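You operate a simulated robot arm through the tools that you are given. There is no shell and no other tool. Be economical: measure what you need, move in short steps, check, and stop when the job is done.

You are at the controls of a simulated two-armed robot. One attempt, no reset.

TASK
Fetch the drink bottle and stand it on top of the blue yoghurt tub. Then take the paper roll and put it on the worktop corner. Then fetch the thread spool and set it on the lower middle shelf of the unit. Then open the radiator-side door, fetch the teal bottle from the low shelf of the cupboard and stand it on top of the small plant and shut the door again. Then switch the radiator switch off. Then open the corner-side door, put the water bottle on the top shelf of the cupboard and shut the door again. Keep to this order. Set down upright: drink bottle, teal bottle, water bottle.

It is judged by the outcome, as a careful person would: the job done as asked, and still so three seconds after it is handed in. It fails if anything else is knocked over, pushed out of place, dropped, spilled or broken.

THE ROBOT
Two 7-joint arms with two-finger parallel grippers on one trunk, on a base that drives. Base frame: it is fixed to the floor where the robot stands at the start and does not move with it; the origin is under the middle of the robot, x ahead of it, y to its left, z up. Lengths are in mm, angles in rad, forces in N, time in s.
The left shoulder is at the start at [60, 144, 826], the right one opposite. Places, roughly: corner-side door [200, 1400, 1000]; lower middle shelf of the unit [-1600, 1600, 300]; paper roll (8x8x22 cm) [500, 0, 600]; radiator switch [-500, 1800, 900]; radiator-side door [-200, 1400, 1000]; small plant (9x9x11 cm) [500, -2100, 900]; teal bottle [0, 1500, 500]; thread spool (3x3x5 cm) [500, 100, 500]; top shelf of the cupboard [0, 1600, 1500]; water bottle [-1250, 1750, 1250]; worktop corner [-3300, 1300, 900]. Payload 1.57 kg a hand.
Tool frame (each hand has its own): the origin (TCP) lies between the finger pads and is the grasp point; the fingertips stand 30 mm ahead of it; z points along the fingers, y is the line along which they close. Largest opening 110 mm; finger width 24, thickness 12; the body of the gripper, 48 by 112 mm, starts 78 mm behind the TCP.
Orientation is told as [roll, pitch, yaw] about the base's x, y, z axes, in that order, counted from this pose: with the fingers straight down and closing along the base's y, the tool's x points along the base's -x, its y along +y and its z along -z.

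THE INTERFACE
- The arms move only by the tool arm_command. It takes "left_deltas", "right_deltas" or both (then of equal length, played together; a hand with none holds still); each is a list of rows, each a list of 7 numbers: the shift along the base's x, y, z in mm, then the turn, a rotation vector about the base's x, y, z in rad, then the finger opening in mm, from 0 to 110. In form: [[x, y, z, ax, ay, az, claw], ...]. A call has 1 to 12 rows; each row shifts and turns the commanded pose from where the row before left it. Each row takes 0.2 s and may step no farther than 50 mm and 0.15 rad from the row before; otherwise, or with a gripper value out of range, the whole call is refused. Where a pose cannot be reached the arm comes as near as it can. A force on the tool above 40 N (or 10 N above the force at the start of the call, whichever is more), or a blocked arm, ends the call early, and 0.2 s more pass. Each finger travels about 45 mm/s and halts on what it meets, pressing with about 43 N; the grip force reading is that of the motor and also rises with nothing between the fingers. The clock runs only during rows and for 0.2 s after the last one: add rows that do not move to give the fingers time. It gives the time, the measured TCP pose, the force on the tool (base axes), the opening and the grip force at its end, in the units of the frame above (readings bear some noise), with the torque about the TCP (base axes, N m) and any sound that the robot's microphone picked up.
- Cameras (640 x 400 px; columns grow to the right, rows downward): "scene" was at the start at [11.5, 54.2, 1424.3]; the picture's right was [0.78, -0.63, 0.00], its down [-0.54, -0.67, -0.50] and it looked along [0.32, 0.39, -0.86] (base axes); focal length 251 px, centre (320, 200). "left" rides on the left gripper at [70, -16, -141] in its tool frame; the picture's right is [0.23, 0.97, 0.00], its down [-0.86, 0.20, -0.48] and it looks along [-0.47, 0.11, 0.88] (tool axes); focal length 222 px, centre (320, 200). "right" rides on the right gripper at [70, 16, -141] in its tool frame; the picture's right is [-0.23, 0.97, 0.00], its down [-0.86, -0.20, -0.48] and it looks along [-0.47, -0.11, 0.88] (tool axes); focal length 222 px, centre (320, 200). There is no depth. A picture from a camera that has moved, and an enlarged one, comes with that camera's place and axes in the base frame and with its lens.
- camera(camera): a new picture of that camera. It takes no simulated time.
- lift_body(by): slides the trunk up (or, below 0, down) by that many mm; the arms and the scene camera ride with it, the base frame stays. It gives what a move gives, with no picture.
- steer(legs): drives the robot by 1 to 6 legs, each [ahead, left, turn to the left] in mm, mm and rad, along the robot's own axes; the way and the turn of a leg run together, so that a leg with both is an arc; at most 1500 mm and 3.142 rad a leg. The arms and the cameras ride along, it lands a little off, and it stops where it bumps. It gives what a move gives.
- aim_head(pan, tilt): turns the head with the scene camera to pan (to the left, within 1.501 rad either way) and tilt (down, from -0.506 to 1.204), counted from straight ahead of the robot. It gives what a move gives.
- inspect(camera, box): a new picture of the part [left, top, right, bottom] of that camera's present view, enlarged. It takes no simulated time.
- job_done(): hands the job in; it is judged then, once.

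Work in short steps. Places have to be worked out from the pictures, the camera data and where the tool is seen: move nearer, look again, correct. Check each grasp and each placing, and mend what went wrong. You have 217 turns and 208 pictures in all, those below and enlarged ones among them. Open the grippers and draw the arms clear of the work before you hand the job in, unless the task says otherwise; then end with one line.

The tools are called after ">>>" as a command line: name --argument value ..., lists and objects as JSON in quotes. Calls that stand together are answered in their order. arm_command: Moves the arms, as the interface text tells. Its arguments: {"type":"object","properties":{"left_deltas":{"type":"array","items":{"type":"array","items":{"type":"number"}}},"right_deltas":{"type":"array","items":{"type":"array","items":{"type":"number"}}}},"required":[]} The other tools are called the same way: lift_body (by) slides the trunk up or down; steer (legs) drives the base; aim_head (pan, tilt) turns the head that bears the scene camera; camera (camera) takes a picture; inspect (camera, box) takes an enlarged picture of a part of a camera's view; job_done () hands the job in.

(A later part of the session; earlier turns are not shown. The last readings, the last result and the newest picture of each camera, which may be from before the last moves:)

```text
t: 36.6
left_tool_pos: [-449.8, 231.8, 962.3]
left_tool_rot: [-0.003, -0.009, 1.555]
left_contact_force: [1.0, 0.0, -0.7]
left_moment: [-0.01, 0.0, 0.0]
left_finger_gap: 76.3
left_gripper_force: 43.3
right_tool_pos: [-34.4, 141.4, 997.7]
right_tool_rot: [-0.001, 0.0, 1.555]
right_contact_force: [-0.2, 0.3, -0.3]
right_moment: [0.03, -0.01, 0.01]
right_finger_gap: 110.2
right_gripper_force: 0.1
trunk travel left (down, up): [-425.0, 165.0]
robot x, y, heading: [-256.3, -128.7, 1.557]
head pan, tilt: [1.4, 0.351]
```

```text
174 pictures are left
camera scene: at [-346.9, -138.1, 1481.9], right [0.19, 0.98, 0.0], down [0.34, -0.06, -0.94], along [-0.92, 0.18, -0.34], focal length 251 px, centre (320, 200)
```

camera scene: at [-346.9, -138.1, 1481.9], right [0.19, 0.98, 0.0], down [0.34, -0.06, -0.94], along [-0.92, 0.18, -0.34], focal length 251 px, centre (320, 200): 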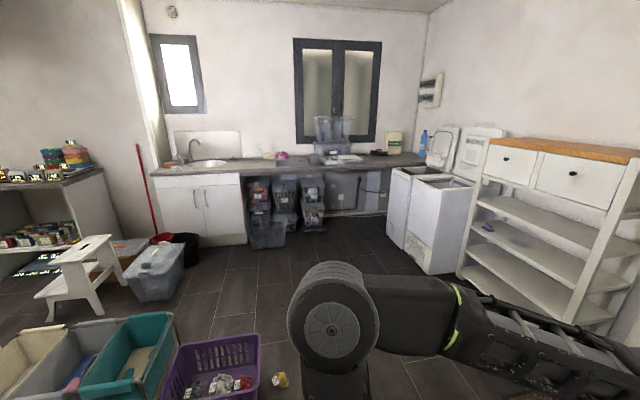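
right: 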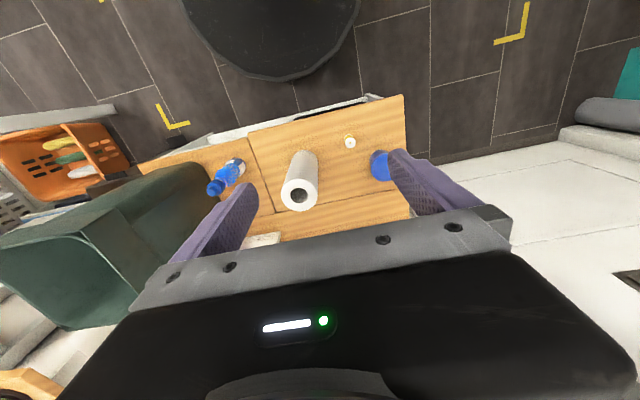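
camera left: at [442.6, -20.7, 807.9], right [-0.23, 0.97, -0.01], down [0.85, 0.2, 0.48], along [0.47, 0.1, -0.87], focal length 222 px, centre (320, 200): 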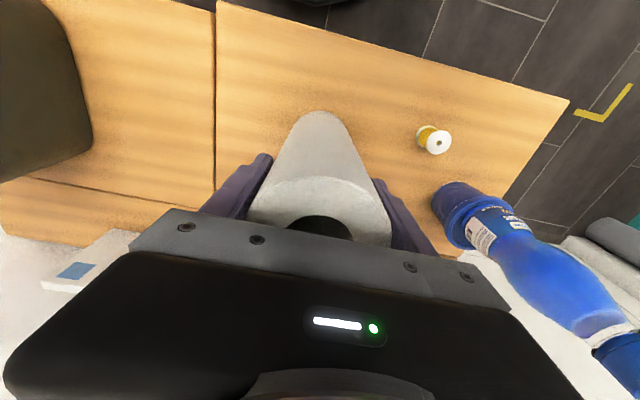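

The worktop runs along the far wall; its free corner is at right by the green pack. Drive: turn left to face −x, then diagonal to about (-1450, 680), and look.

>>> steer --legs '[[0, 0, 1.585], [1200, -850, 0]]'

>>> aim_head --pan -0.1 --tilt 0.4

>>> camera --camera "scene"

```text
t: 47.8
left_tool_pos: [-1796.9, 576.1, 961.0]
left_tool_rot: [-0.005, -0.007, 3.106]
left_contact_force: [-0.5, -0.3, -1.2]
left_moment: [0.03, -0.02, 0.0]
left_finger_gap: 76.0
left_gripper_force: 43.1
right_tool_pos: [-1701.1, 990.1, 997.7]
right_tool_rot: [0.001, -0.002, 3.106]
right_contact_force: [-0.9, 0.3, 0.7]
right_moment: [0.0, 0.0, 0.0]
right_finger_gap: 110.0
right_gripper_force: 0.1
trunk travel left (down, up): [-425.0, 165.0]
robot x, y, heading: [-1434.3, 765.5, 3.108]
head pan, tilt: [1.4, 0.351]
```

```text
t: 49.4
left_tool_pos: [-1796.7, 576.0, 962.1]
left_tool_rot: [-0.007, -0.008, 3.105]
left_contact_force: [0.8, -0.7, -0.9]
left_moment: [0.02, -0.02, 0.01]
left_finger_gap: 75.4
left_gripper_force: 42.6
right_tool_pos: [-1701.5, 989.0, 997.8]
right_tool_rot: [0.001, 0.0, 3.108]
right_contact_force: [0.0, 0.1, 0.1]
right_moment: [-0.02, -0.03, 0.0]
right_finger_gap: 109.9
right_gripper_force: 0.2
trunk travel left (down, up): [-425.0, 165.0]
robot x, y, heading: [-1434.1, 766.3, 3.108]
head pan, tilt: [-0.099, 0.4]
```

```text
173 pictures are left
camera scene: at [-1497.4, 778.6, 1477.4], right [0.13, 0.99, 0.0], down [0.39, -0.05, -0.92], along [-0.91, 0.12, -0.39], focal length 251 px, centre (320, 200)
```

scene: 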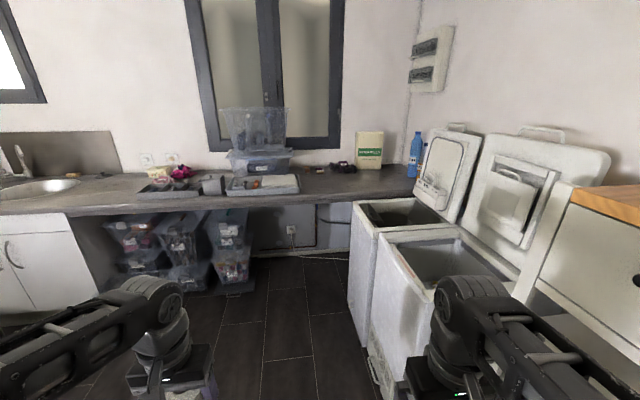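

Drive further toward the worktop, and raise the trunk so I can see and place on it.

>>> steer --legs '[[950, -30, 0.034]]'

>>> lift_body --by 160

>>> aim_head --pan -0.4 --tilt 0.6

>>> camera --camera "scene"

```text
t: 54.4
left_tool_pos: [-2761.1, 624.7, 961.6]
left_tool_rot: [-0.005, -0.008, 3.124]
left_contact_force: [0.1, -0.2, -1.8]
left_moment: [0.01, -0.03, 0.02]
left_finger_gap: 75.3
left_gripper_force: 42.5
right_tool_pos: [-2671.6, 1038.9, 997.3]
right_tool_rot: [-0.002, -0.001, 3.126]
right_contact_force: [0.2, 0.8, 0.1]
right_moment: [0.0, -0.02, -0.02]
right_finger_gap: 110.1
right_gripper_force: 0.1
trunk travel left (down, up): [-425.0, 165.0]
robot x, y, heading: [-2399.4, 820.8, 3.129]
head pan, tilt: [-0.099, 0.4]
```

```text
t: 56.2
left_tool_pos: [-2761.8, 625.7, 1122.2]
left_tool_rot: [-0.007, -0.008, 3.124]
left_contact_force: [0.3, 0.5, -1.6]
left_moment: [-0.04, -0.02, -0.02]
left_finger_gap: 75.4
left_gripper_force: 43.0
right_tool_pos: [-2670.8, 1039.9, 1158.2]
right_tool_rot: [0.0, 0.0, 3.124]
right_contact_force: [0.1, -0.1, 0.0]
right_moment: [0.02, 0.04, -0.03]
right_finger_gap: 110.2
right_gripper_force: 0.0
trunk travel left (down, up): [-585.0, 5.0]
robot x, y, heading: [-2402.9, 820.3, 3.127]
head pan, tilt: [-0.099, 0.4]
```

```text
t: 57.0
left_tool_pos: [-2761.1, 625.2, 1121.4]
left_tool_rot: [-0.007, -0.009, 3.124]
left_contact_force: [0.4, -1.2, -1.2]
left_moment: [-0.01, -0.01, 0.01]
left_finger_gap: 75.2
left_gripper_force: 43.1
right_tool_pos: [-2672.4, 1038.6, 1158.0]
right_tool_rot: [0.0, -0.001, 3.124]
right_contact_force: [-0.5, 0.5, -0.8]
right_moment: [0.03, -0.01, 0.01]
right_finger_gap: 110.0
right_gripper_force: 0.1
trunk travel left (down, up): [-585.0, 5.0]
robot x, y, heading: [-2399.9, 823.1, 3.121]
head pan, tilt: [-0.4, 0.6]
```

```text
172 pictures are left
camera scene: at [-2453.7, 857.7, 1619.2], right [0.4, 0.91, 0.0], down [0.52, -0.23, -0.83], along [-0.76, 0.33, -0.56], focal length 251 px, centre (320, 200)
```

scene: 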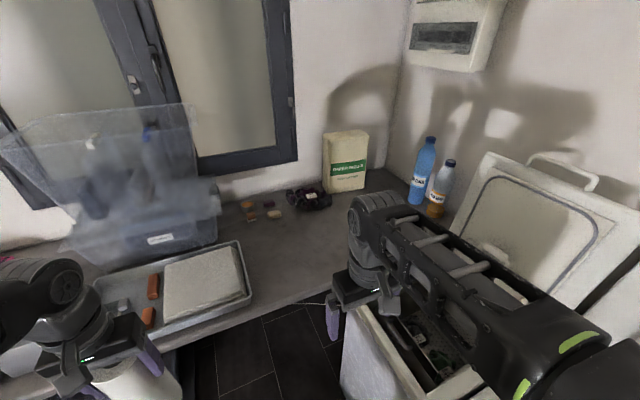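

The free corner spot is about [-3260,1280]. Rotate right in place so the left hand faces the corner, then check floor clearance near the bins.

>>> steer --legs '[[0, 0, -0.92]]'

>>> aim_head --pan -0.1 --tilt 1.0

>>> camera --camera "scene"

```text
t: 59.8
left_tool_pos: [-2777.1, 982.5, 1122.2]
left_tool_rot: [-0.005, -0.009, 2.218]
left_contact_force: [0.7, -0.1, -1.5]
left_moment: [-0.01, 0.0, 0.03]
left_finger_gap: 75.3
left_gripper_force: 42.7
right_tool_pos: [-2395.7, 1169.1, 1156.9]
right_tool_rot: [0.0, 0.0, 2.218]
right_contact_force: [-0.9, 0.4, -0.2]
right_moment: [-0.02, -0.01, 0.04]
right_finger_gap: 110.0
right_gripper_force: 0.0
trunk travel left (down, up): [-585.0, 5.0]
robot x, y, heading: [-2406.0, 821.4, 2.219]
head pan, tilt: [-0.4, 0.6]
```

```text
t: 60.6
left_tool_pos: [-2776.1, 981.4, 1120.8]
left_tool_rot: [-0.009, -0.01, 2.217]
left_contact_force: [-0.1, 0.9, -0.9]
left_moment: [-0.03, 0.0, -0.03]
left_finger_gap: 75.5
left_gripper_force: 43.1
right_tool_pos: [-2395.0, 1167.7, 1157.2]
right_tool_rot: [0.0, -0.001, 2.219]
right_contact_force: [-0.2, 0.0, 0.4]
right_moment: [0.02, 0.01, -0.01]
right_finger_gap: 110.3
right_gripper_force: 0.0
trunk travel left (down, up): [-585.0, 5.0]
robot x, y, heading: [-2402.2, 815.4, 2.22]
head pan, tilt: [-0.099, 1.0]
```

```text
171 pictures are left
camera scene: at [-2421.0, 858.2, 1587.2], right [0.85, 0.52, 0.0], down [0.44, -0.72, -0.54], along [-0.28, 0.46, -0.84], focal length 251 px, centre (320, 200)
```

scene: 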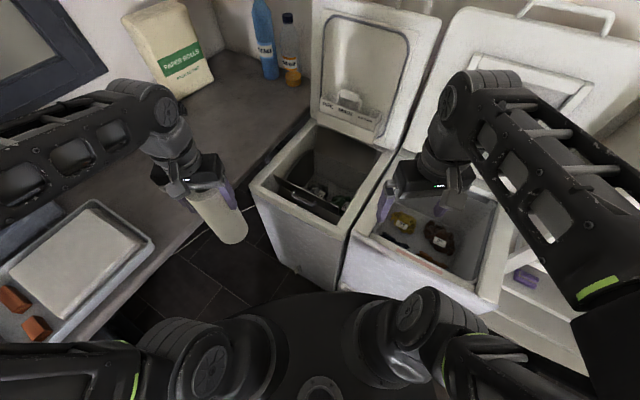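

Bins' front face lies at y≈1200 from x≈-2950. Turn to face +y here, then slide left to x≈-2690 while keeping y≈815.

>>> steer --legs '[[0, 0, -0.65], [0, 285, 0]]'

>>> aim_head --pan 0.7 --tilt 0.8

>>> camera --camera "scene"

```text
t: 64.4
left_tool_pos: [-2883.9, 1181.0, 1122.0]
left_tool_rot: [-0.008, -0.007, 1.557]
left_contact_force: [-0.3, -0.2, -1.1]
left_moment: [0.0, 0.02, 0.02]
left_finger_gap: 75.0
left_gripper_force: 43.3
right_tool_pos: [-2467.6, 1094.2, 1157.6]
right_tool_rot: [0.001, 0.002, 1.559]
right_contact_force: [-0.5, -0.5, 0.7]
right_moment: [-0.01, -0.04, 0.0]
right_finger_gap: 110.0
right_gripper_force: 0.1
trunk travel left (down, up): [-585.0, 5.0]
robot x, y, heading: [-2685.7, 821.6, 1.555]
head pan, tilt: [-0.099, 1.0]
```

```text
t: 65.5
left_tool_pos: [-2881.8, 1180.5, 1121.8]
left_tool_rot: [-0.004, -0.009, 1.557]
left_contact_force: [-1.2, -0.6, -0.6]
left_moment: [-0.01, 0.03, -0.01]
left_finger_gap: 75.2
left_gripper_force: 42.9
right_tool_pos: [-2467.5, 1093.3, 1156.9]
right_tool_rot: [0.0, -0.001, 1.559]
right_contact_force: [0.8, 0.1, 0.1]
right_moment: [0.01, 0.0, 0.01]
right_finger_gap: 110.0
right_gripper_force: 0.1
trunk travel left (down, up): [-585.0, 5.0]
robot x, y, heading: [-2685.7, 824.2, 1.561]
head pan, tilt: [0.7, 0.799]
```

```text
170 pictures are left
camera scene: at [-2737.5, 857.9, 1602.3], right [0.77, 0.63, 0.0], down [0.45, -0.55, -0.7], along [-0.44, 0.54, -0.72], focal length 251 px, centre (320, 200)
```

scene: 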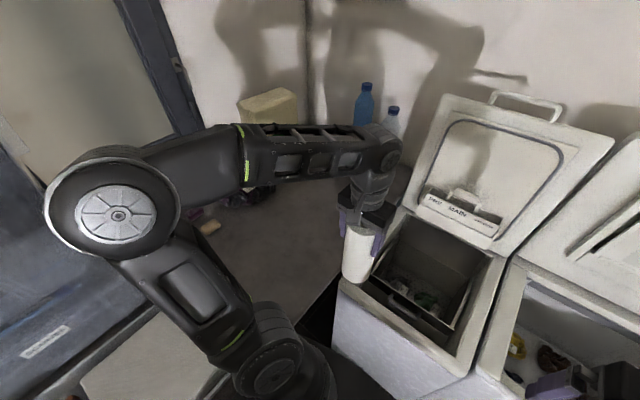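

Elbow is near the stacked boxes, so I extend toward the corner in increments and watch.

>>> arm_command --left_deltas '[[-40, 8, 5, 0, 0, 0, 50], [-40, 8, 5, 0, 0, 0, 50], [-40, 8, 0, 0, 0, 0, 50], [-40, 8, 0, 0, 0, 0, 50], [0, 0, 0, 0, 0, 0, 50]]'

>>> camera --camera "scene"

>>> camera --camera "left"

```text
t: 66.7
left_tool_pos: [-3042.3, 1213.0, 1131.2]
left_tool_rot: [-0.004, -0.009, 1.556]
left_contact_force: [0.1, 0.1, -0.5]
left_moment: [0.0, 0.01, 0.01]
left_finger_gap: 74.8
left_gripper_force: 42.6
right_tool_pos: [-2467.6, 1092.9, 1156.6]
right_tool_rot: [-0.001, 0.0, 1.558]
right_contact_force: [-1.1, 0.3, 0.2]
right_moment: [-0.01, 0.03, -0.02]
right_finger_gap: 109.9
right_gripper_force: 0.1
trunk travel left (down, up): [-585.0, 5.0]
robot x, y, heading: [-2682.9, 824.9, 1.56]
head pan, tilt: [0.7, 0.799]
```

```text
169 pictures are left
camera scene: at [-2737.3, 857.6, 1602.3], right [0.77, 0.63, 0.0], down [0.46, -0.55, -0.7], along [-0.44, 0.54, -0.72], focal length 251 px, centre (320, 200)
```

scene: 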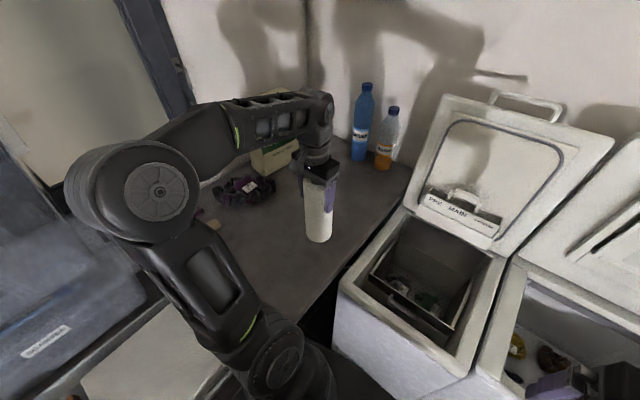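

```text
168 pictures are left
camera left: at [-3028.9, 1140.6, 1274.0], right [-0.98, -0.21, -0.01], down [-0.19, 0.85, 0.49], along [-0.1, 0.48, -0.87], focal length 222 px, centre (320, 200)
```

left: 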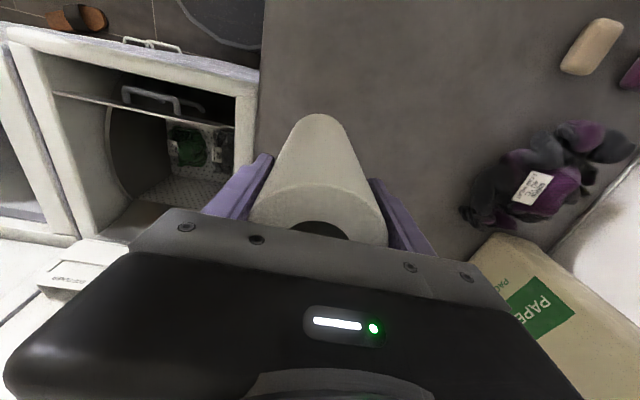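

Arm is clear. Continue to about [-3205,1270].

>>> arm_command --left_deltas '[[-40, 14, 0, 0, 0, 0, 50], [-40, 14, 0, 0, 0, 0, 50], [-40, 14, 0, 0, 0, 0, 50], [-40, 14, 0, 0, 0, 0, 50], [0, 0, 0, 0, 0, 0, 50]]'

>>> camera --camera "scene"

>>> camera --camera "left"

```text
t: 67.9
left_tool_pos: [-3202.3, 1269.7, 1133.1]
left_tool_rot: [-0.008, -0.008, 1.559]
left_contact_force: [0.2, -0.2, -0.9]
left_moment: [0.02, 0.04, -0.02]
left_finger_gap: 75.2
left_gripper_force: 42.7
right_tool_pos: [-2467.8, 1093.1, 1157.4]
right_tool_rot: [0.0, 0.001, 1.56]
right_contact_force: [0.0, 0.1, 0.3]
right_moment: [0.0, 0.01, 0.02]
right_finger_gap: 110.1
right_gripper_force: 0.1
trunk travel left (down, up): [-585.0, 5.0]
robot x, y, heading: [-2684.4, 826.1, 1.552]
head pan, tilt: [0.7, 0.799]
```

```text
167 pictures are left
camera scene: at [-2737.1, 857.4, 1602.3], right [0.77, 0.63, 0.0], down [0.45, -0.55, -0.7], along [-0.44, 0.54, -0.72], focal length 251 px, centre (320, 200)
```

scene: 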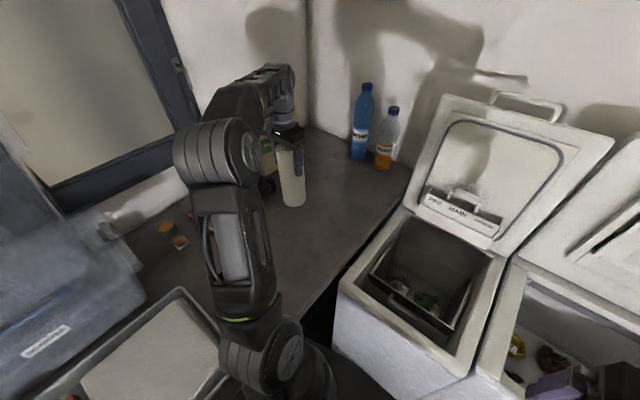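

```text
166 pictures are left
camera left: at [-3188.3, 1198.1, 1274.5], right [-0.98, -0.21, -0.01], down [-0.19, 0.85, 0.48], along [-0.1, 0.48, -0.87], focal length 222 px, centre (320, 200)
```

left: 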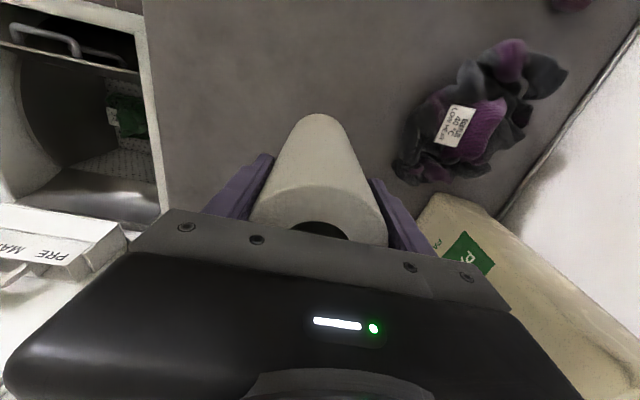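

Good. Shift a further −25 in x, and descend toward contact (bottom ≈905).

>>> arm_command --left_deltas '[[-25, 5, -15, 0, 0, 0, 50], [0, 0, -25, 0, 0, 0, 50], [0, 0, -15, 0, 0, 0, 50], [0, 0, 0, 0, 0, 0, 50]]'

>>> camera --camera "scene"

```text
t: 68.9
left_tool_pos: [-3228.0, 1274.8, 1076.6]
left_tool_rot: [-0.005, -0.008, 1.556]
left_contact_force: [0.6, -0.3, -2.1]
left_moment: [-0.01, 0.01, 0.01]
left_finger_gap: 75.0
left_gripper_force: 42.8
right_tool_pos: [-2468.0, 1094.3, 1158.0]
right_tool_rot: [0.0, 0.001, 1.56]
right_contact_force: [-0.8, -0.3, 0.4]
right_moment: [0.01, -0.01, 0.0]
right_finger_gap: 110.0
right_gripper_force: 0.1
trunk travel left (down, up): [-585.0, 5.0]
robot x, y, heading: [-2686.2, 826.1, 1.555]
head pan, tilt: [0.7, 0.799]
```

```text
165 pictures are left
camera scene: at [-2737.5, 857.8, 1602.3], right [0.77, 0.63, 0.0], down [0.46, -0.55, -0.7], along [-0.44, 0.54, -0.72], focal length 251 px, centre (320, 200)
```

scene: 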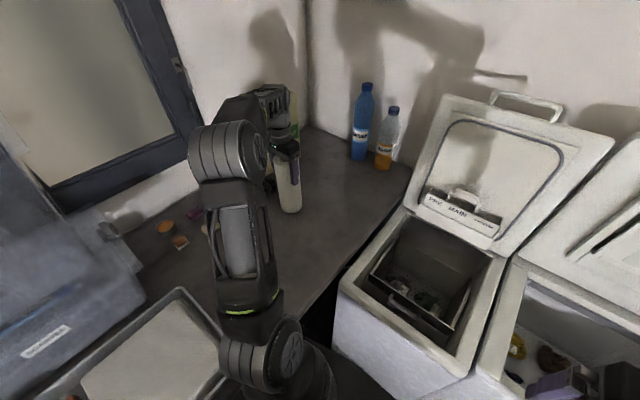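

Continue down in small steps until contact; the force limit guards me.

>>> arm_command --left_deltas '[[0, 0, -4, 0, 0, 0, 50], [0, 0, -4, 0, 0, 0, 50], [0, 0, -3, 0, 0, 0, 50], [0, 0, 0, 0, 0, 0, 50]]'

>>> arm_command --left_deltas '[[0, 0, -3, 0, 0, 0, 50], [0, 0, 0, 0, 0, 0, 50]]'

>>> inspect --camera "scene" --box '[220, 120, 380, 240]'

```text
t: 69.9
left_tool_pos: [-3226.8, 1274.1, 1066.9]
left_tool_rot: [-0.008, -0.009, 1.556]
left_contact_force: [0.7, 0.5, -1.1]
left_moment: [-0.01, 0.02, 0.01]
left_finger_gap: 74.8
left_gripper_force: 43.3
right_tool_pos: [-2465.9, 1094.6, 1157.1]
right_tool_rot: [0.0, 0.001, 1.559]
right_contact_force: [-0.7, 0.1, 0.2]
right_moment: [-0.02, -0.03, 0.03]
right_finger_gap: 110.0
right_gripper_force: 0.1
trunk travel left (down, up): [-585.0, 5.0]
robot x, y, heading: [-2684.9, 820.6, 1.558]
head pan, tilt: [0.7, 0.799]
```

```text
t: 70.5
left_tool_pos: [-3227.4, 1273.8, 1067.1]
left_tool_rot: [-0.004, -0.013, 1.559]
left_contact_force: [1.1, -1.5, 14.9]
left_moment: [-0.26, 0.49, 0.0]
left_finger_gap: 74.9
left_gripper_force: 43.3
right_tool_pos: [-2466.1, 1092.5, 1159.0]
right_tool_rot: [0.003, -0.002, 1.559]
right_contact_force: [-0.5, 0.4, -0.4]
right_moment: [-0.01, -0.02, 0.0]
right_finger_gap: 110.1
right_gripper_force: 0.0
trunk travel left (down, up): [-585.0, 5.0]
robot x, y, heading: [-2685.3, 821.5, 1.557]
head pan, tilt: [0.7, 0.799]
```

```text
3.33 times, centred on (300, 180) of scene
camera zoom: at [-2736.1, 856.4, 1602.6], right [0.77, 0.63, 0.0], down [0.45, -0.55, -0.7], along [-0.44, 0.54, -0.72], focal length 835 px, centre (387, 267)
```

zoom: 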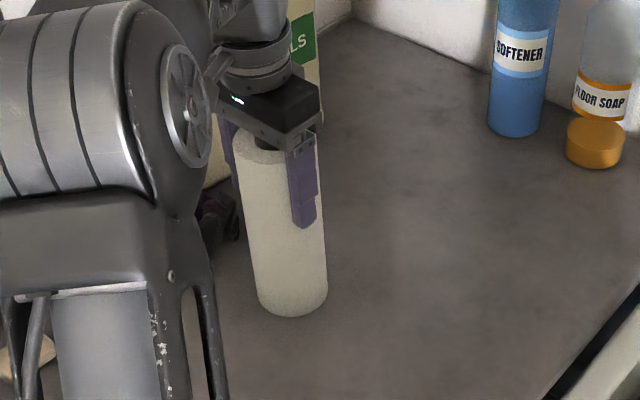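

Contact (15 N). Open the fingers and back straight up.

>>> arm_command --left_deltas '[[0, 0, 1, 0, 0, 0, 82], [0, 0, 0, 0, 0, 0, 92], [0, 0, 0, 0, 0, 0, 105], [0, 0, 0, 0, 0, 0, 110], [0, 0, 0, 0, 0, 0, 110], [0, 0, 30, 0, 0, 0, 110], [0, 0, 40, 0, 0, 0, 110], [0, 0, 40, 0, 0, 0, 110], [0, 0, 0, 0, 0, 0, 110]]'

>>> camera --camera "left"

>>> inspect --camera "scene" --box '[220, 120, 380, 240]'

```text
t: 72.5
left_tool_pos: [-3227.4, 1275.0, 1125.2]
left_tool_rot: [-0.005, -0.008, 1.557]
left_contact_force: [0.7, 0.6, -0.4]
left_moment: [-0.01, -0.04, 0.02]
left_finger_gap: 110.1
left_gripper_force: 0.0
left hand out of reach, approached as far as the arm can: row 7, 8
right_tool_pos: [-2467.2, 1094.4, 1157.9]
right_tool_rot: [0.0, 0.0, 1.558]
right_contact_force: [0.3, 0.4, 0.5]
right_moment: [0.0, -0.02, 0.02]
right_finger_gap: 109.9
right_gripper_force: 0.0
trunk travel left (down, up): [-585.0, 5.0]
robot x, y, heading: [-2681.1, 822.3, 1.562]
head pan, tilt: [0.7, 0.799]
```

```text
163 pictures are left
camera left: at [-3213.6, 1203.8, 1266.1], right [-0.98, -0.21, -0.01], down [-0.19, 0.85, 0.48], along [-0.1, 0.48, -0.87], focal length 222 px, centre (320, 200)
```

left: 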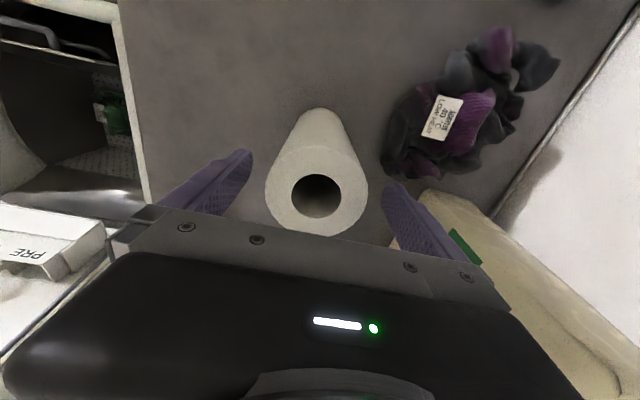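

```text
3.33 times, centred on (300, 180) of scene
camera zoom: at [-2737.6, 857.9, 1602.3], right [0.77, 0.63, 0.0], down [0.46, -0.55, -0.7], along [-0.44, 0.54, -0.72], focal length 835 px, centre (387, 267)
```

zoom: 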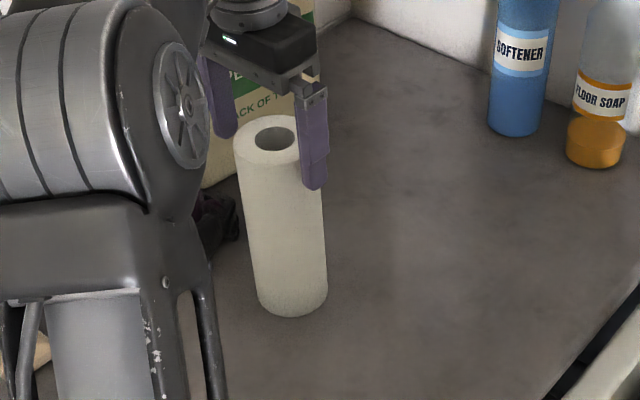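

Roll stands well. Fingers still straddle its top and I'm at reach height limit, so withdraw along −y (parallel to the fingers), then up and back.

>>> arm_command --left_deltas '[[0, -40, 0, 0, 0, 0, 110], [0, -40, 0, 0, 0, 0, 110], [0, -40, 0, 0, 0, 0, 110], [30, 0, 30, 0, 0, 0, 110], [40, 0, 20, 0, 0, 0, 110], [45, 10, 10, 0, 0, 0, 110], [45, 10, 0, 0, 0, 0, 110], [45, 10, 0, 0, 0, 0, 110], [45, 10, 0, 0, 0, 0, 110], [45, 0, 0, 0, 0, 0, 110], [0, 0, 0, 0, 0, 0, 110]]'

>>> camera --camera "scene"

```text
t: 74.9
left_tool_pos: [-2933.5, 1191.3, 1184.8]
left_tool_rot: [-0.009, -0.009, 1.559]
left_contact_force: [0.9, -0.4, -0.1]
left_moment: [0.0, -0.03, 0.01]
left_finger_gap: 110.4
left_gripper_force: 0.0
right_tool_pos: [-2468.2, 1095.2, 1157.8]
right_tool_rot: [-0.001, 0.0, 1.558]
right_contact_force: [1.0, 1.1, 0.7]
right_moment: [0.01, -0.02, -0.03]
right_finger_gap: 110.0
right_gripper_force: 0.0
trunk travel left (down, up): [-585.0, 5.0]
robot x, y, heading: [-2684.8, 824.3, 1.557]
head pan, tilt: [0.7, 0.799]
```

```text
161 pictures are left
camera scene: at [-2738.6, 858.0, 1602.3], right [0.77, 0.63, 0.0], down [0.46, -0.55, -0.7], along [-0.44, 0.54, -0.72], focal length 251 px, centre (320, 200)
```

scene: 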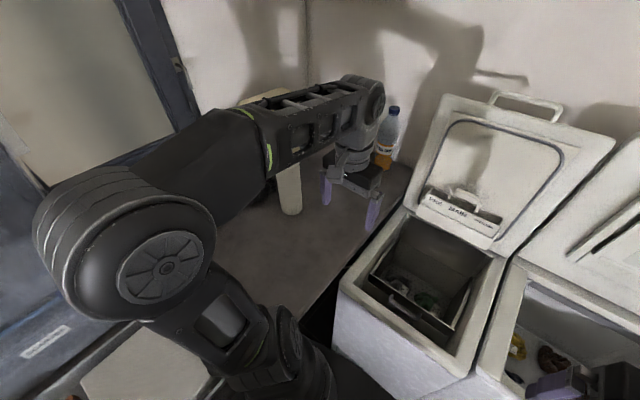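

Now drive back to the bench for the spool: slide right, turn to heading 0, forward, then diagonal to about the start place.

>>> steer --legs '[[0, -320, 0], [0, 0, -1.557], [1450, 0, 0], [870, -780, 0]]'

>>> aim_head --pan 0.0 --tilt 0.9

>>> lift_body --by -160

>>> camera --camera "scene"

```text
t: 83.2
left_tool_pos: [-1674.7, 1055.3, 1184.0]
left_tool_rot: [-0.005, -0.005, -0.025]
left_contact_force: [0.9, 0.2, 0.6]
left_moment: [-0.03, 0.11, 0.03]
left_finger_gap: 110.0
left_gripper_force: 0.0
right_tool_pos: [-1779.2, 590.2, 1156.4]
right_tool_rot: [-0.001, 0.003, -0.023]
right_contact_force: [1.2, 1.3, -0.7]
right_moment: [0.01, 0.12, -0.02]
right_finger_gap: 110.0
right_gripper_force: 0.0
trunk travel left (down, up): [-585.0, 5.0]
robot x, y, heading: [-2051.3, 811.3, -0.027]
head pan, tilt: [0.7, 0.799]
stopped in leg 3: the robot was blocked; the commanded pose is now the measured one
```

```text
t: 84.3
left_tool_pos: [-1681.3, 1054.7, 1185.0]
left_tool_rot: [-0.006, -0.009, -0.025]
left_contact_force: [0.4, 0.8, 0.1]
left_moment: [0.0, 0.02, 0.01]
left_finger_gap: 109.8
left_gripper_force: 0.1
right_tool_pos: [-1783.5, 590.4, 1158.2]
right_tool_rot: [0.001, -0.001, -0.023]
right_contact_force: [0.2, -0.5, 0.1]
right_moment: [0.02, -0.02, -0.03]
right_finger_gap: 110.0
right_gripper_force: 0.0
trunk travel left (down, up): [-585.0, 5.0]
robot x, y, heading: [-2052.4, 810.9, -0.025]
head pan, tilt: [0.0, 0.901]
```

```text
t: 86.1
left_tool_pos: [-1680.4, 1055.0, 1024.3]
left_tool_rot: [-0.004, -0.009, -0.023]
left_contact_force: [-0.7, -0.5, 1.3]
left_moment: [0.01, -0.01, -0.02]
left_finger_gap: 109.6
left_gripper_force: 0.1
right_tool_pos: [-1782.3, 589.6, 998.6]
right_tool_rot: [0.001, 0.0, -0.024]
right_contact_force: [0.1, 0.2, -0.5]
right_moment: [0.01, -0.01, 0.02]
right_finger_gap: 109.9
right_gripper_force: 0.0
trunk travel left (down, up): [-425.0, 165.0]
robot x, y, heading: [-2049.5, 808.7, -0.027]
head pan, tilt: [0.0, 0.901]
```

```text
160 pictures are left
camera scene: at [-2006.4, 812.8, 1434.5], right [-0.02, -1.0, 0.0], down [-0.78, 0.02, -0.62], along [0.62, -0.01, -0.78], focal length 251 px, centre (320, 200)
```

scene: 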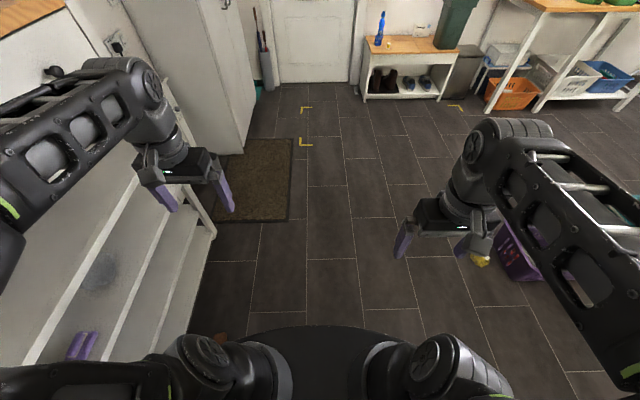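

The robot was blocked. Look left to find out what it touched.

>>> aim_head --pan 1.3 --tilt 0.8

>>> camera --camera "scene"

>>> aim_head --pan -1.0 --tilt 1.0

>>> camera --camera "scene"

```text
t: 87.6
left_tool_pos: [-1680.8, 1055.8, 1025.7]
left_tool_rot: [-0.006, -0.009, -0.024]
left_contact_force: [-0.7, -0.8, -0.6]
left_moment: [0.03, -0.01, 0.03]
left_finger_gap: 109.9
left_gripper_force: 0.0
right_tool_pos: [-1782.1, 590.5, 997.8]
right_tool_rot: [0.0, 0.002, -0.022]
right_contact_force: [0.1, 0.1, 0.1]
right_moment: [0.01, 0.01, 0.01]
right_finger_gap: 109.9
right_gripper_force: 0.0
trunk travel left (down, up): [-425.0, 165.0]
robot x, y, heading: [-2052.6, 810.3, -0.023]
head pan, tilt: [1.3, 0.799]
```

```text
159 pictures are left
camera scene: at [-2058.4, 891.8, 1442.3], right [0.96, -0.29, 0.0], down [-0.21, -0.69, -0.7], along [0.2, 0.67, -0.72], focal length 251 px, centre (320, 200)
```

scene: 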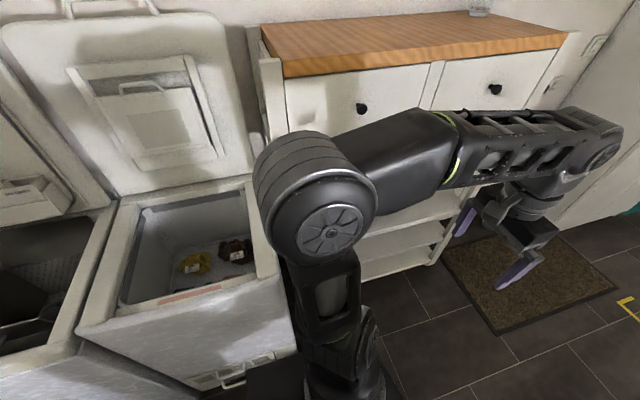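

```text
t: 89.7
left_tool_pos: [-1680.4, 1055.0, 1026.0]
left_tool_rot: [-0.006, -0.009, -0.026]
left_contact_force: [0.2, -0.3, -0.3]
left_moment: [0.01, 0.01, 0.0]
left_finger_gap: 109.9
left_gripper_force: 0.0
right_tool_pos: [-1783.8, 591.8, 998.3]
right_tool_rot: [0.0, -0.001, -0.022]
right_contact_force: [-0.5, -0.3, -0.2]
right_moment: [0.01, 0.01, 0.0]
right_finger_gap: 109.9
right_gripper_force: 0.0
trunk travel left (down, up): [-425.0, 165.0]
robot x, y, heading: [-2050.4, 813.6, -0.024]
head pan, tilt: [-1.0, 1.0]
```

```text
158 pictures are left
camera scene: at [-2045.6, 755.1, 1427.2], right [-0.85, -0.52, 0.0], down [-0.44, 0.72, -0.54], along [0.28, -0.46, -0.84], focal length 251 px, centre (320, 200)
```

scene: 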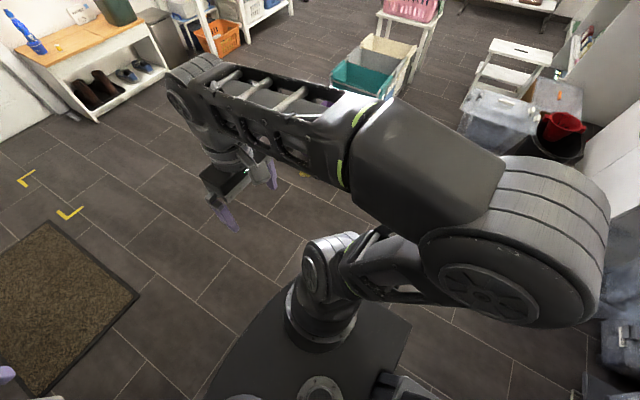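

The base's left side likely caught the bin's protruding handle. Move right (−y) away first, then onward to the bench.

>>> steer --legs '[[0, -250, 0.024], [1100, 0, 0], [930, -540, 0]]'

>>> aim_head --pan 0.0 --tilt 0.9

>>> camera --camera "scene"

```text
t: 101.8
left_tool_pos: [321.1, 248.3, 1025.9]
left_tool_rot: [-0.005, -0.009, -0.012]
left_contact_force: [-0.1, -0.2, -0.6]
left_moment: [0.02, 0.03, 0.0]
left_finger_gap: 110.0
left_gripper_force: 0.1
right_tool_pos: [223.2, -217.1, 997.9]
right_tool_rot: [0.001, 0.001, -0.011]
right_contact_force: [-0.3, 0.1, -0.4]
right_moment: [0.0, 0.01, 0.02]
right_finger_gap: 109.7
right_gripper_force: 0.1
trunk travel left (down, up): [-425.0, 165.0]
robot x, y, heading: [-46.8, 2.9, -0.011]
head pan, tilt: [-1.0, 1.0]
```

```text
t: 103.1
left_tool_pos: [321.2, 249.6, 1024.3]
left_tool_rot: [-0.003, -0.009, -0.011]
left_contact_force: [0.0, -0.3, -0.1]
left_moment: [0.0, 0.02, -0.01]
left_finger_gap: 110.1
left_gripper_force: 0.1
right_tool_pos: [223.7, -216.2, 998.1]
right_tool_rot: [0.001, 0.0, -0.012]
right_contact_force: [0.1, 0.2, -0.3]
right_moment: [-0.04, 0.01, 0.01]
right_finger_gap: 109.9
right_gripper_force: 0.0
trunk travel left (down, up): [-425.0, 165.0]
robot x, y, heading: [-49.3, 1.0, -0.014]
head pan, tilt: [0.0, 0.901]
```

```text
157 pictures are left
camera scene: at [-2.7, 3.0, 1434.4], right [-0.01, -1.0, 0.0], down [-0.78, 0.01, -0.62], along [0.62, -0.01, -0.78], focal length 251 px, centre (320, 200)
```

scene: 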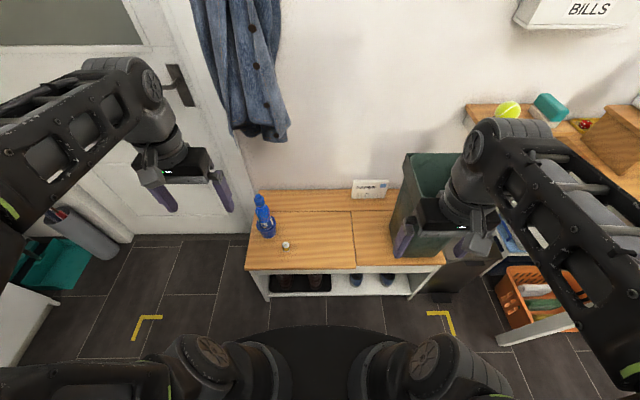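

Spool at ≈[478,135], top ≈550. Move the left hand above it.

>>> arm_command --left_deltas '[[22, -16, -39, 0, 0, 0, 80], [22, -16, -39, 0, 0, 0, 60], [22, -16, -39, 0, 0, 0, 60], [22, -16, -39, 0, 0, 0, 60], [22, -16, -39, 0, 0, 0, 60], [22, -16, -39, 0, 0, 0, 60], [22, -17, -39, 0, 0, 0, 60], [0, 0, -40, 0, 0, 0, 60], [0, 0, -40, 0, 0, 0, 60], [0, 0, 0, 0, 0, 0, 60]]'

>>> camera --camera "left"

>>> inspect --camera "scene" --box '[200, 170, 360, 270]'

```text
t: 105.3
left_tool_pos: [474.5, 136.9, 672.1]
left_tool_rot: [-0.006, -0.009, -0.013]
left_contact_force: [0.0, 0.1, 0.2]
left_moment: [0.02, 0.01, -0.04]
left_finger_gap: 59.8
left_gripper_force: 0.0
right_tool_pos: [222.8, -215.9, 997.8]
right_tool_rot: [0.0, 0.001, -0.012]
right_contact_force: [0.3, 0.4, -0.1]
right_moment: [0.02, 0.01, 0.01]
right_finger_gap: 110.0
right_gripper_force: 0.0
trunk travel left (down, up): [-425.0, 165.0]
robot x, y, heading: [-46.7, 0.2, -0.015]
head pan, tilt: [0.0, 0.901]
```

```text
156 pictures are left
camera left: at [402.3, 121.8, 814.2], right [-0.21, 0.98, -0.01], down [0.85, 0.19, 0.49], along [0.48, 0.1, -0.87], focal length 222 px, centre (320, 200)
```

left: 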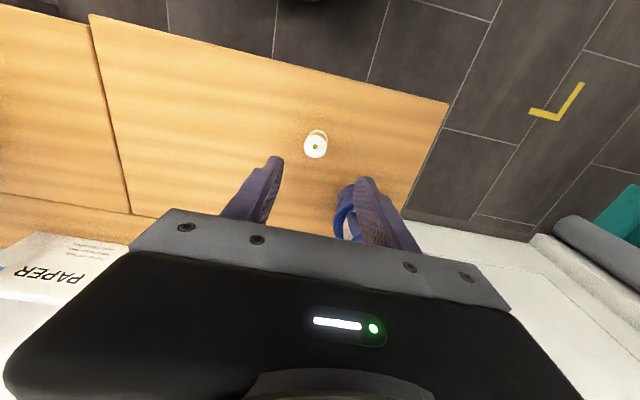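

```text
4.00 times, centred on (280, 220) of scene
camera zoom: at [-2.6, 3.0, 1434.4], right [-0.01, -1.0, 0.0], down [-0.78, 0.01, -0.62], along [0.62, -0.01, -0.78], focal length 1002 px, centre (480, 120)
```

zoom: 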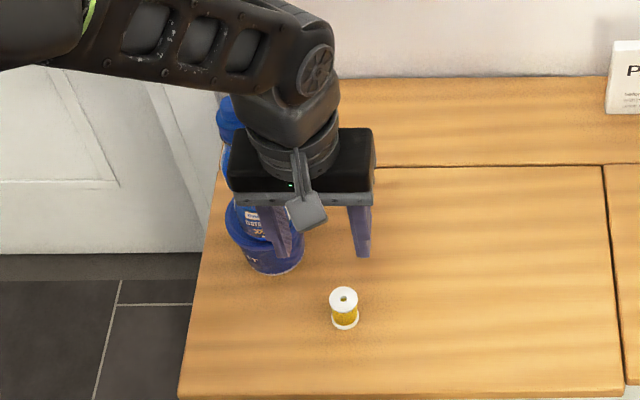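

Spool at [476,131]. Adjust and descend to z≈541, then close.

>>> arm_command --left_deltas '[[1, -5, -40, 0, 0, 0, 60], [0, 0, -45, 0, 0, 0, 60], [0, 0, -40, 0, 0, 0, 60], [0, 0, -6, 0, 0, 0, 60], [0, 0, 0, 0, 0, 0, 40], [0, 0, 0, 0, 0, 0, 25], [0, 0, 0, 0, 0, 0, 10], [0, 0, 0, 0, 0, 0, 10], [0, 0, 0, 0, 0, 0, 10]]'

>>> camera --camera "left"

```text
t: 107.3
left_tool_pos: [475.4, 130.7, 543.0]
left_tool_rot: [-0.005, -0.01, -0.012]
left_contact_force: [-0.1, -0.2, 0.3]
left_moment: [0.01, -0.01, 0.01]
left_finger_gap: 25.7
left_gripper_force: 37.0
right_tool_pos: [222.9, -216.9, 998.0]
right_tool_rot: [-0.001, 0.0, -0.013]
right_contact_force: [-0.1, 0.2, 0.9]
right_moment: [0.04, 0.01, -0.01]
right_finger_gap: 110.1
right_gripper_force: 0.0
trunk travel left (down, up): [-425.0, 165.0]
robot x, y, heading: [-46.5, 5.1, -0.021]
head pan, tilt: [0.0, 0.901]
```

```text
154 pictures are left
camera left: at [403.6, 115.7, 683.8], right [-0.21, 0.98, -0.01], down [0.85, 0.19, 0.49], along [0.48, 0.1, -0.87], focal length 222 px, centre (320, 200)
```

left: 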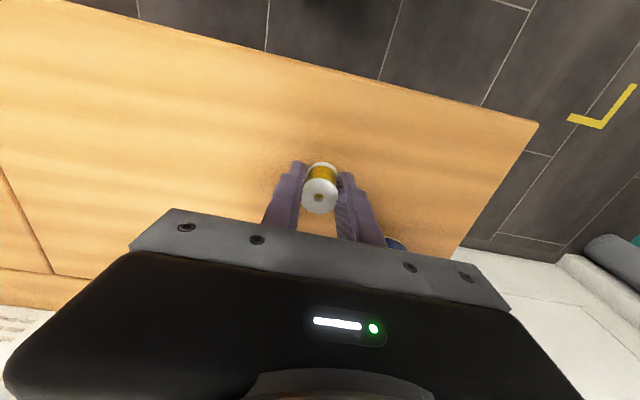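

Gripped, but the shelf needs a slanted hand to keep the spool upright. Release, rise, tilt the hand 45° forward, and re-grip the spool that way.

>>> arm_command --left_deltas '[[0, 0, 0, 0, 0, 0, 40], [0, 0, 0, 0, 0, 0, 55], [0, 0, 30, 0, 0, 0, 55], [0, 0, 45, 0, 0, 0, 55], [0, 0, 45, 0, -0.131, 0, 55], [0, 0, 0, 0, -0.131, 0, 55], [0, 0, 0, 0, -0.131, 0, 55], [0, 0, 0, 0, -0.131, 0, 55], [0, 0, 0, 0, -0.131, 0, 55], [0, 0, 0, 0, -0.131, 0, 55], [0, 0, 0, 0, 0, 0, 55]]'

>>> camera --camera "left"

>>> inspect --camera "scene" --box '[200, 170, 360, 270]'

```text
t: 109.7
left_tool_pos: [476.0, 130.1, 660.6]
left_tool_rot: [0.009, -0.8, -0.019]
left_contact_force: [-0.3, -0.8, -0.4]
left_moment: [0.0, 0.02, -0.01]
left_finger_gap: 55.2
left_gripper_force: 0.2
right_tool_pos: [222.7, -215.7, 998.1]
right_tool_rot: [-0.002, 0.0, -0.015]
right_contact_force: [0.1, -0.6, 0.1]
right_moment: [0.01, -0.02, -0.01]
right_finger_gap: 110.1
right_gripper_force: 0.1
trunk travel left (down, up): [-425.0, 165.0]
robot x, y, heading: [-47.3, 0.4, -0.008]
head pan, tilt: [0.0, 0.901]
```

```text
153 pictures are left
camera left: at [325.2, 116.0, 711.1], right [-0.15, 0.98, -0.16], down [0.26, 0.19, 0.95], along [0.96, 0.1, -0.28], focal length 222 px, centre (320, 200)
```

left: 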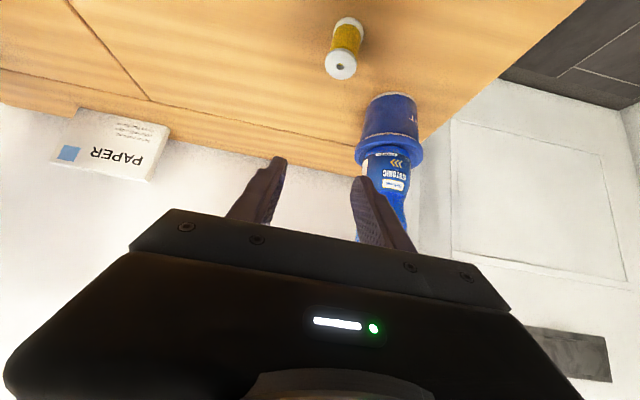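

```text
4.00 times, centred on (280, 220) of scene
camera zoom: at [-2.6, 3.0, 1434.4], right [-0.01, -1.0, 0.0], down [-0.78, 0.01, -0.62], along [0.62, -0.01, -0.78], focal length 1002 px, centre (480, 120)
```

zoom: 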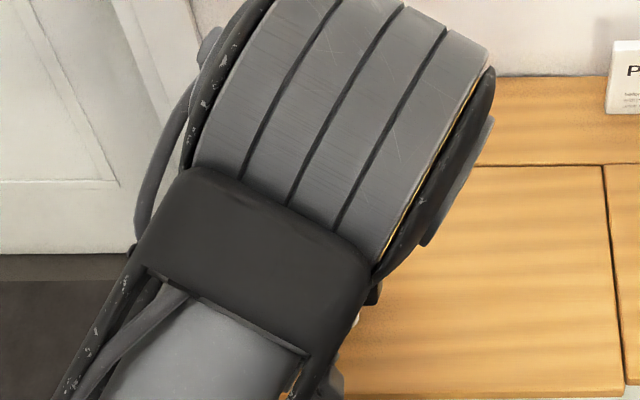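

Spool still upright. Descend vertically onto it to z≈536 and close.

>>> arm_command --left_deltas '[[0, 1, -40, 0, 0, 0, 55], [0, 0, -40, 0, 0, 0, 55], [0, 0, -35, 0, 0, 0, 55], [0, 0, -9, 0, 0, 0, 55], [0, 0, 0, 0, 0, 0, 55]]'

>>> camera --camera "left"

```text
t: 110.9
left_tool_pos: [474.6, 131.9, 536.9]
left_tool_rot: [0.009, -0.795, -0.021]
left_contact_force: [-0.1, 0.1, 0.3]
left_moment: [0.0, 0.03, 0.01]
left_finger_gap: 55.0
left_gripper_force: 0.0
right_tool_pos: [223.1, -215.7, 997.6]
right_tool_rot: [0.0, -0.002, -0.013]
right_contact_force: [0.1, -0.7, 0.6]
right_moment: [0.02, 0.01, 0.0]
right_finger_gap: 110.0
right_gripper_force: 0.1
trunk travel left (down, up): [-425.0, 165.0]
robot x, y, heading: [-48.7, 3.1, -0.011]
head pan, tilt: [0.0, 0.901]
```

```text
151 pictures are left
camera left: at [324.4, 115.8, 587.0], right [-0.15, 0.98, -0.16], down [0.26, 0.19, 0.95], along [0.95, 0.1, -0.28], focal length 222 px, centre (320, 200)
```

left: 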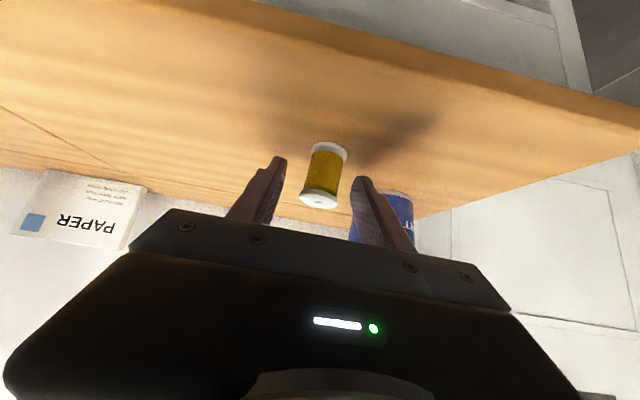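

Spool sits between the pads. Close and lift.

>>> arm_command --left_deltas '[[0, 0, 0, 0, 0, 0, 40], [0, 0, 0, 0, 0, 0, 25], [0, 0, 0, 0, 0, 0, 10], [0, 0, 0, 0, 0, 0, 10], [0, 0, 0, 0, 0, 0, 10], [0, 0, 20, 0, 0, 0, 10], [-10, 0, 40, 0, 0, 0, 10], [-20, 0, 45, 0, 0, 0, 10], [0, 0, 0, 0, 0, 0, 10]]'

>>> camera --camera "left"

```text
t: 112.9
left_tool_pos: [444.6, 131.6, 644.4]
left_tool_rot: [0.007, -0.796, -0.019]
left_contact_force: [-0.8, 0.1, -0.6]
left_moment: [0.03, -0.03, -0.02]
left_finger_gap: 25.6
left_gripper_force: 36.9
right_tool_pos: [222.8, -216.7, 997.2]
right_tool_rot: [0.001, 0.0, -0.012]
right_contact_force: [-0.7, -0.1, -0.1]
right_moment: [0.03, 0.03, 0.0]
right_finger_gap: 109.9
right_gripper_force: 0.1
trunk travel left (down, up): [-425.0, 165.0]
robot x, y, heading: [-48.9, -0.9, -0.009]
head pan, tilt: [0.0, 0.901]
```

```text
150 pictures are left
camera left: at [293.7, 115.6, 694.4], right [-0.15, 0.98, -0.16], down [0.26, 0.19, 0.95], along [0.95, 0.1, -0.28], focal length 222 px, centre (320, 200)
```

left: 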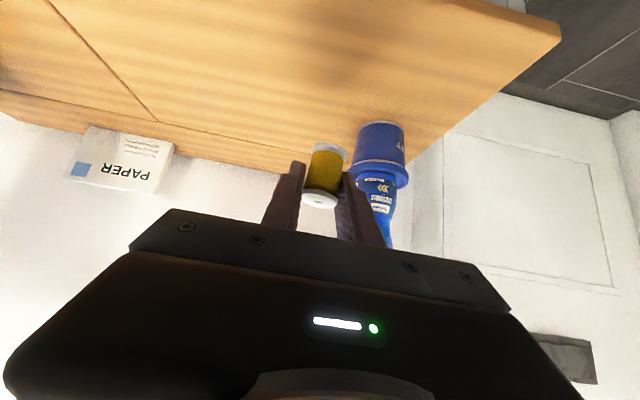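

Held. Tuck the hand, back off, turn to face +y, and drive toward the unit for a look.

>>> arm_command --left_deltas '[[-35, 10, 20, 0, 0, 0, 10], [-35, 10, 20, 0, 0, 0, 10], [-35, 10, 20, 0, 0, 0, 10], [0, 0, 0, 0, 0, 0, 10]]'

>>> steer --legs '[[-150, 0, 0], [0, 0, 1.58], [0, 1350, 0], [450, 0, 0]]'

>>> aim_head --pan 0.0 --tilt 0.6

>>> camera --camera "scene"

```text
t: 113.9
left_tool_pos: [397.5, 144.2, 670.2]
left_tool_rot: [0.009, -0.795, -0.018]
left_contact_force: [0.1, -0.3, 0.6]
left_moment: [0.0, -0.02, 0.0]
left_finger_gap: 25.8
left_gripper_force: 36.3
left hand out of reach, approached as far as the arm can: row 2, 3
right_tool_pos: [223.1, -217.6, 997.6]
right_tool_rot: [0.0, 0.001, -0.013]
right_contact_force: [-0.4, -0.4, 0.0]
right_moment: [-0.03, 0.01, 0.02]
right_finger_gap: 110.1
right_gripper_force: 0.2
trunk travel left (down, up): [-425.0, 165.0]
robot x, y, heading: [-49.3, 1.8, -0.013]
head pan, tilt: [0.0, 0.901]
```

```text
t: 123.6
left_tool_pos: [-1366.4, 454.9, 670.4]
left_tool_rot: [0.009, -0.796, 1.55]
left_contact_force: [-0.2, -0.6, -0.5]
left_moment: [0.01, 0.01, 0.01]
left_finger_gap: 24.5
left_gripper_force: 36.1
right_tool_pos: [-1007.6, 280.4, 996.7]
right_tool_rot: [-0.001, -0.001, 1.558]
right_contact_force: [0.4, 0.3, 0.1]
right_moment: [0.0, 0.0, -0.01]
right_finger_gap: 109.9
right_gripper_force: 0.1
trunk travel left (down, up): [-425.0, 165.0]
robot x, y, heading: [-1224.4, 10.2, 1.558]
head pan, tilt: [0.0, 0.901]
stopped in leg 3: the robot was blocked; the commanded pose is now the measured one
```

```text
t: 124.4
left_tool_pos: [-1366.4, 453.8, 670.5]
left_tool_rot: [0.007, -0.796, 1.549]
left_contact_force: [0.0, -0.4, -0.1]
left_moment: [0.0, -0.02, 0.01]
left_finger_gap: 24.5
left_gripper_force: 36.4
right_tool_pos: [-1006.2, 280.2, 998.2]
right_tool_rot: [-0.001, -0.001, 1.56]
right_contact_force: [-0.8, 0.7, -0.3]
right_moment: [0.0, -0.01, -0.02]
right_finger_gap: 109.8
right_gripper_force: 0.0
trunk travel left (down, up): [-425.0, 165.0]
robot x, y, heading: [-1224.8, 12.3, 1.564]
head pan, tilt: [0.0, 0.6]
```

```text
149 pictures are left
camera scene: at [-1224.9, 70.8, 1459.1], right [1.0, -0.01, 0.0], down [-0.01, -0.57, -0.82], along [0.01, 0.82, -0.57], focal length 251 px, centre (320, 200)
```

scene: 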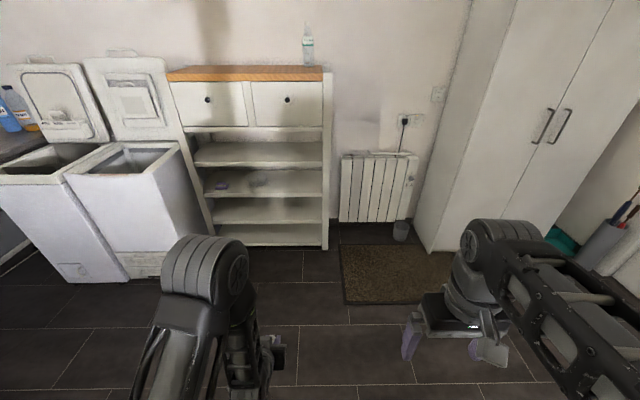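

Blocked on the left, probably by the purple basket on the floor. Look at it.

>>> aim_head --pan 1.45 --tilt 0.9

>>> camera --camera "scene"

```text
t: 126.0
left_tool_pos: [-1366.3, 455.1, 670.2]
left_tool_rot: [0.007, -0.797, 1.552]
left_contact_force: [-0.3, 0.0, -0.5]
left_moment: [-0.01, -0.01, -0.05]
left_finger_gap: 24.5
left_gripper_force: 35.9
right_tool_pos: [-1006.3, 281.0, 997.2]
right_tool_rot: [0.0, 0.0, 1.558]
right_contact_force: [0.7, 0.9, 0.5]
right_moment: [-0.06, 0.02, -0.01]
right_finger_gap: 109.8
right_gripper_force: 0.0
trunk travel left (down, up): [-425.0, 165.0]
robot x, y, heading: [-1221.3, 7.8, 1.554]
head pan, tilt: [1.45, 0.901]
```

```text
148 pictures are left
camera scene: at [-1301.0, -7.6, 1434.4], right [0.13, 0.99, 0.0], down [0.78, -0.1, -0.62], along [-0.62, 0.08, -0.78], focal length 251 px, centre (320, 200)
```

scene: 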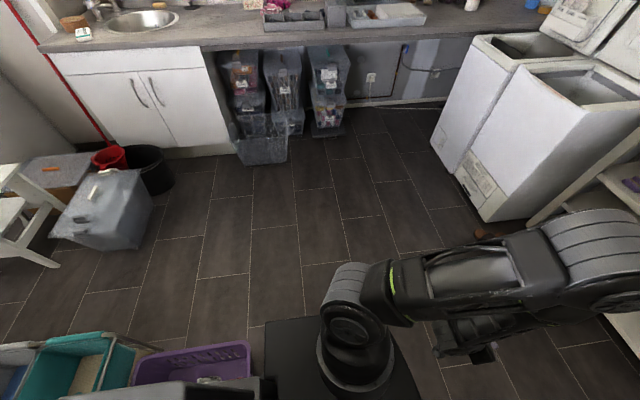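

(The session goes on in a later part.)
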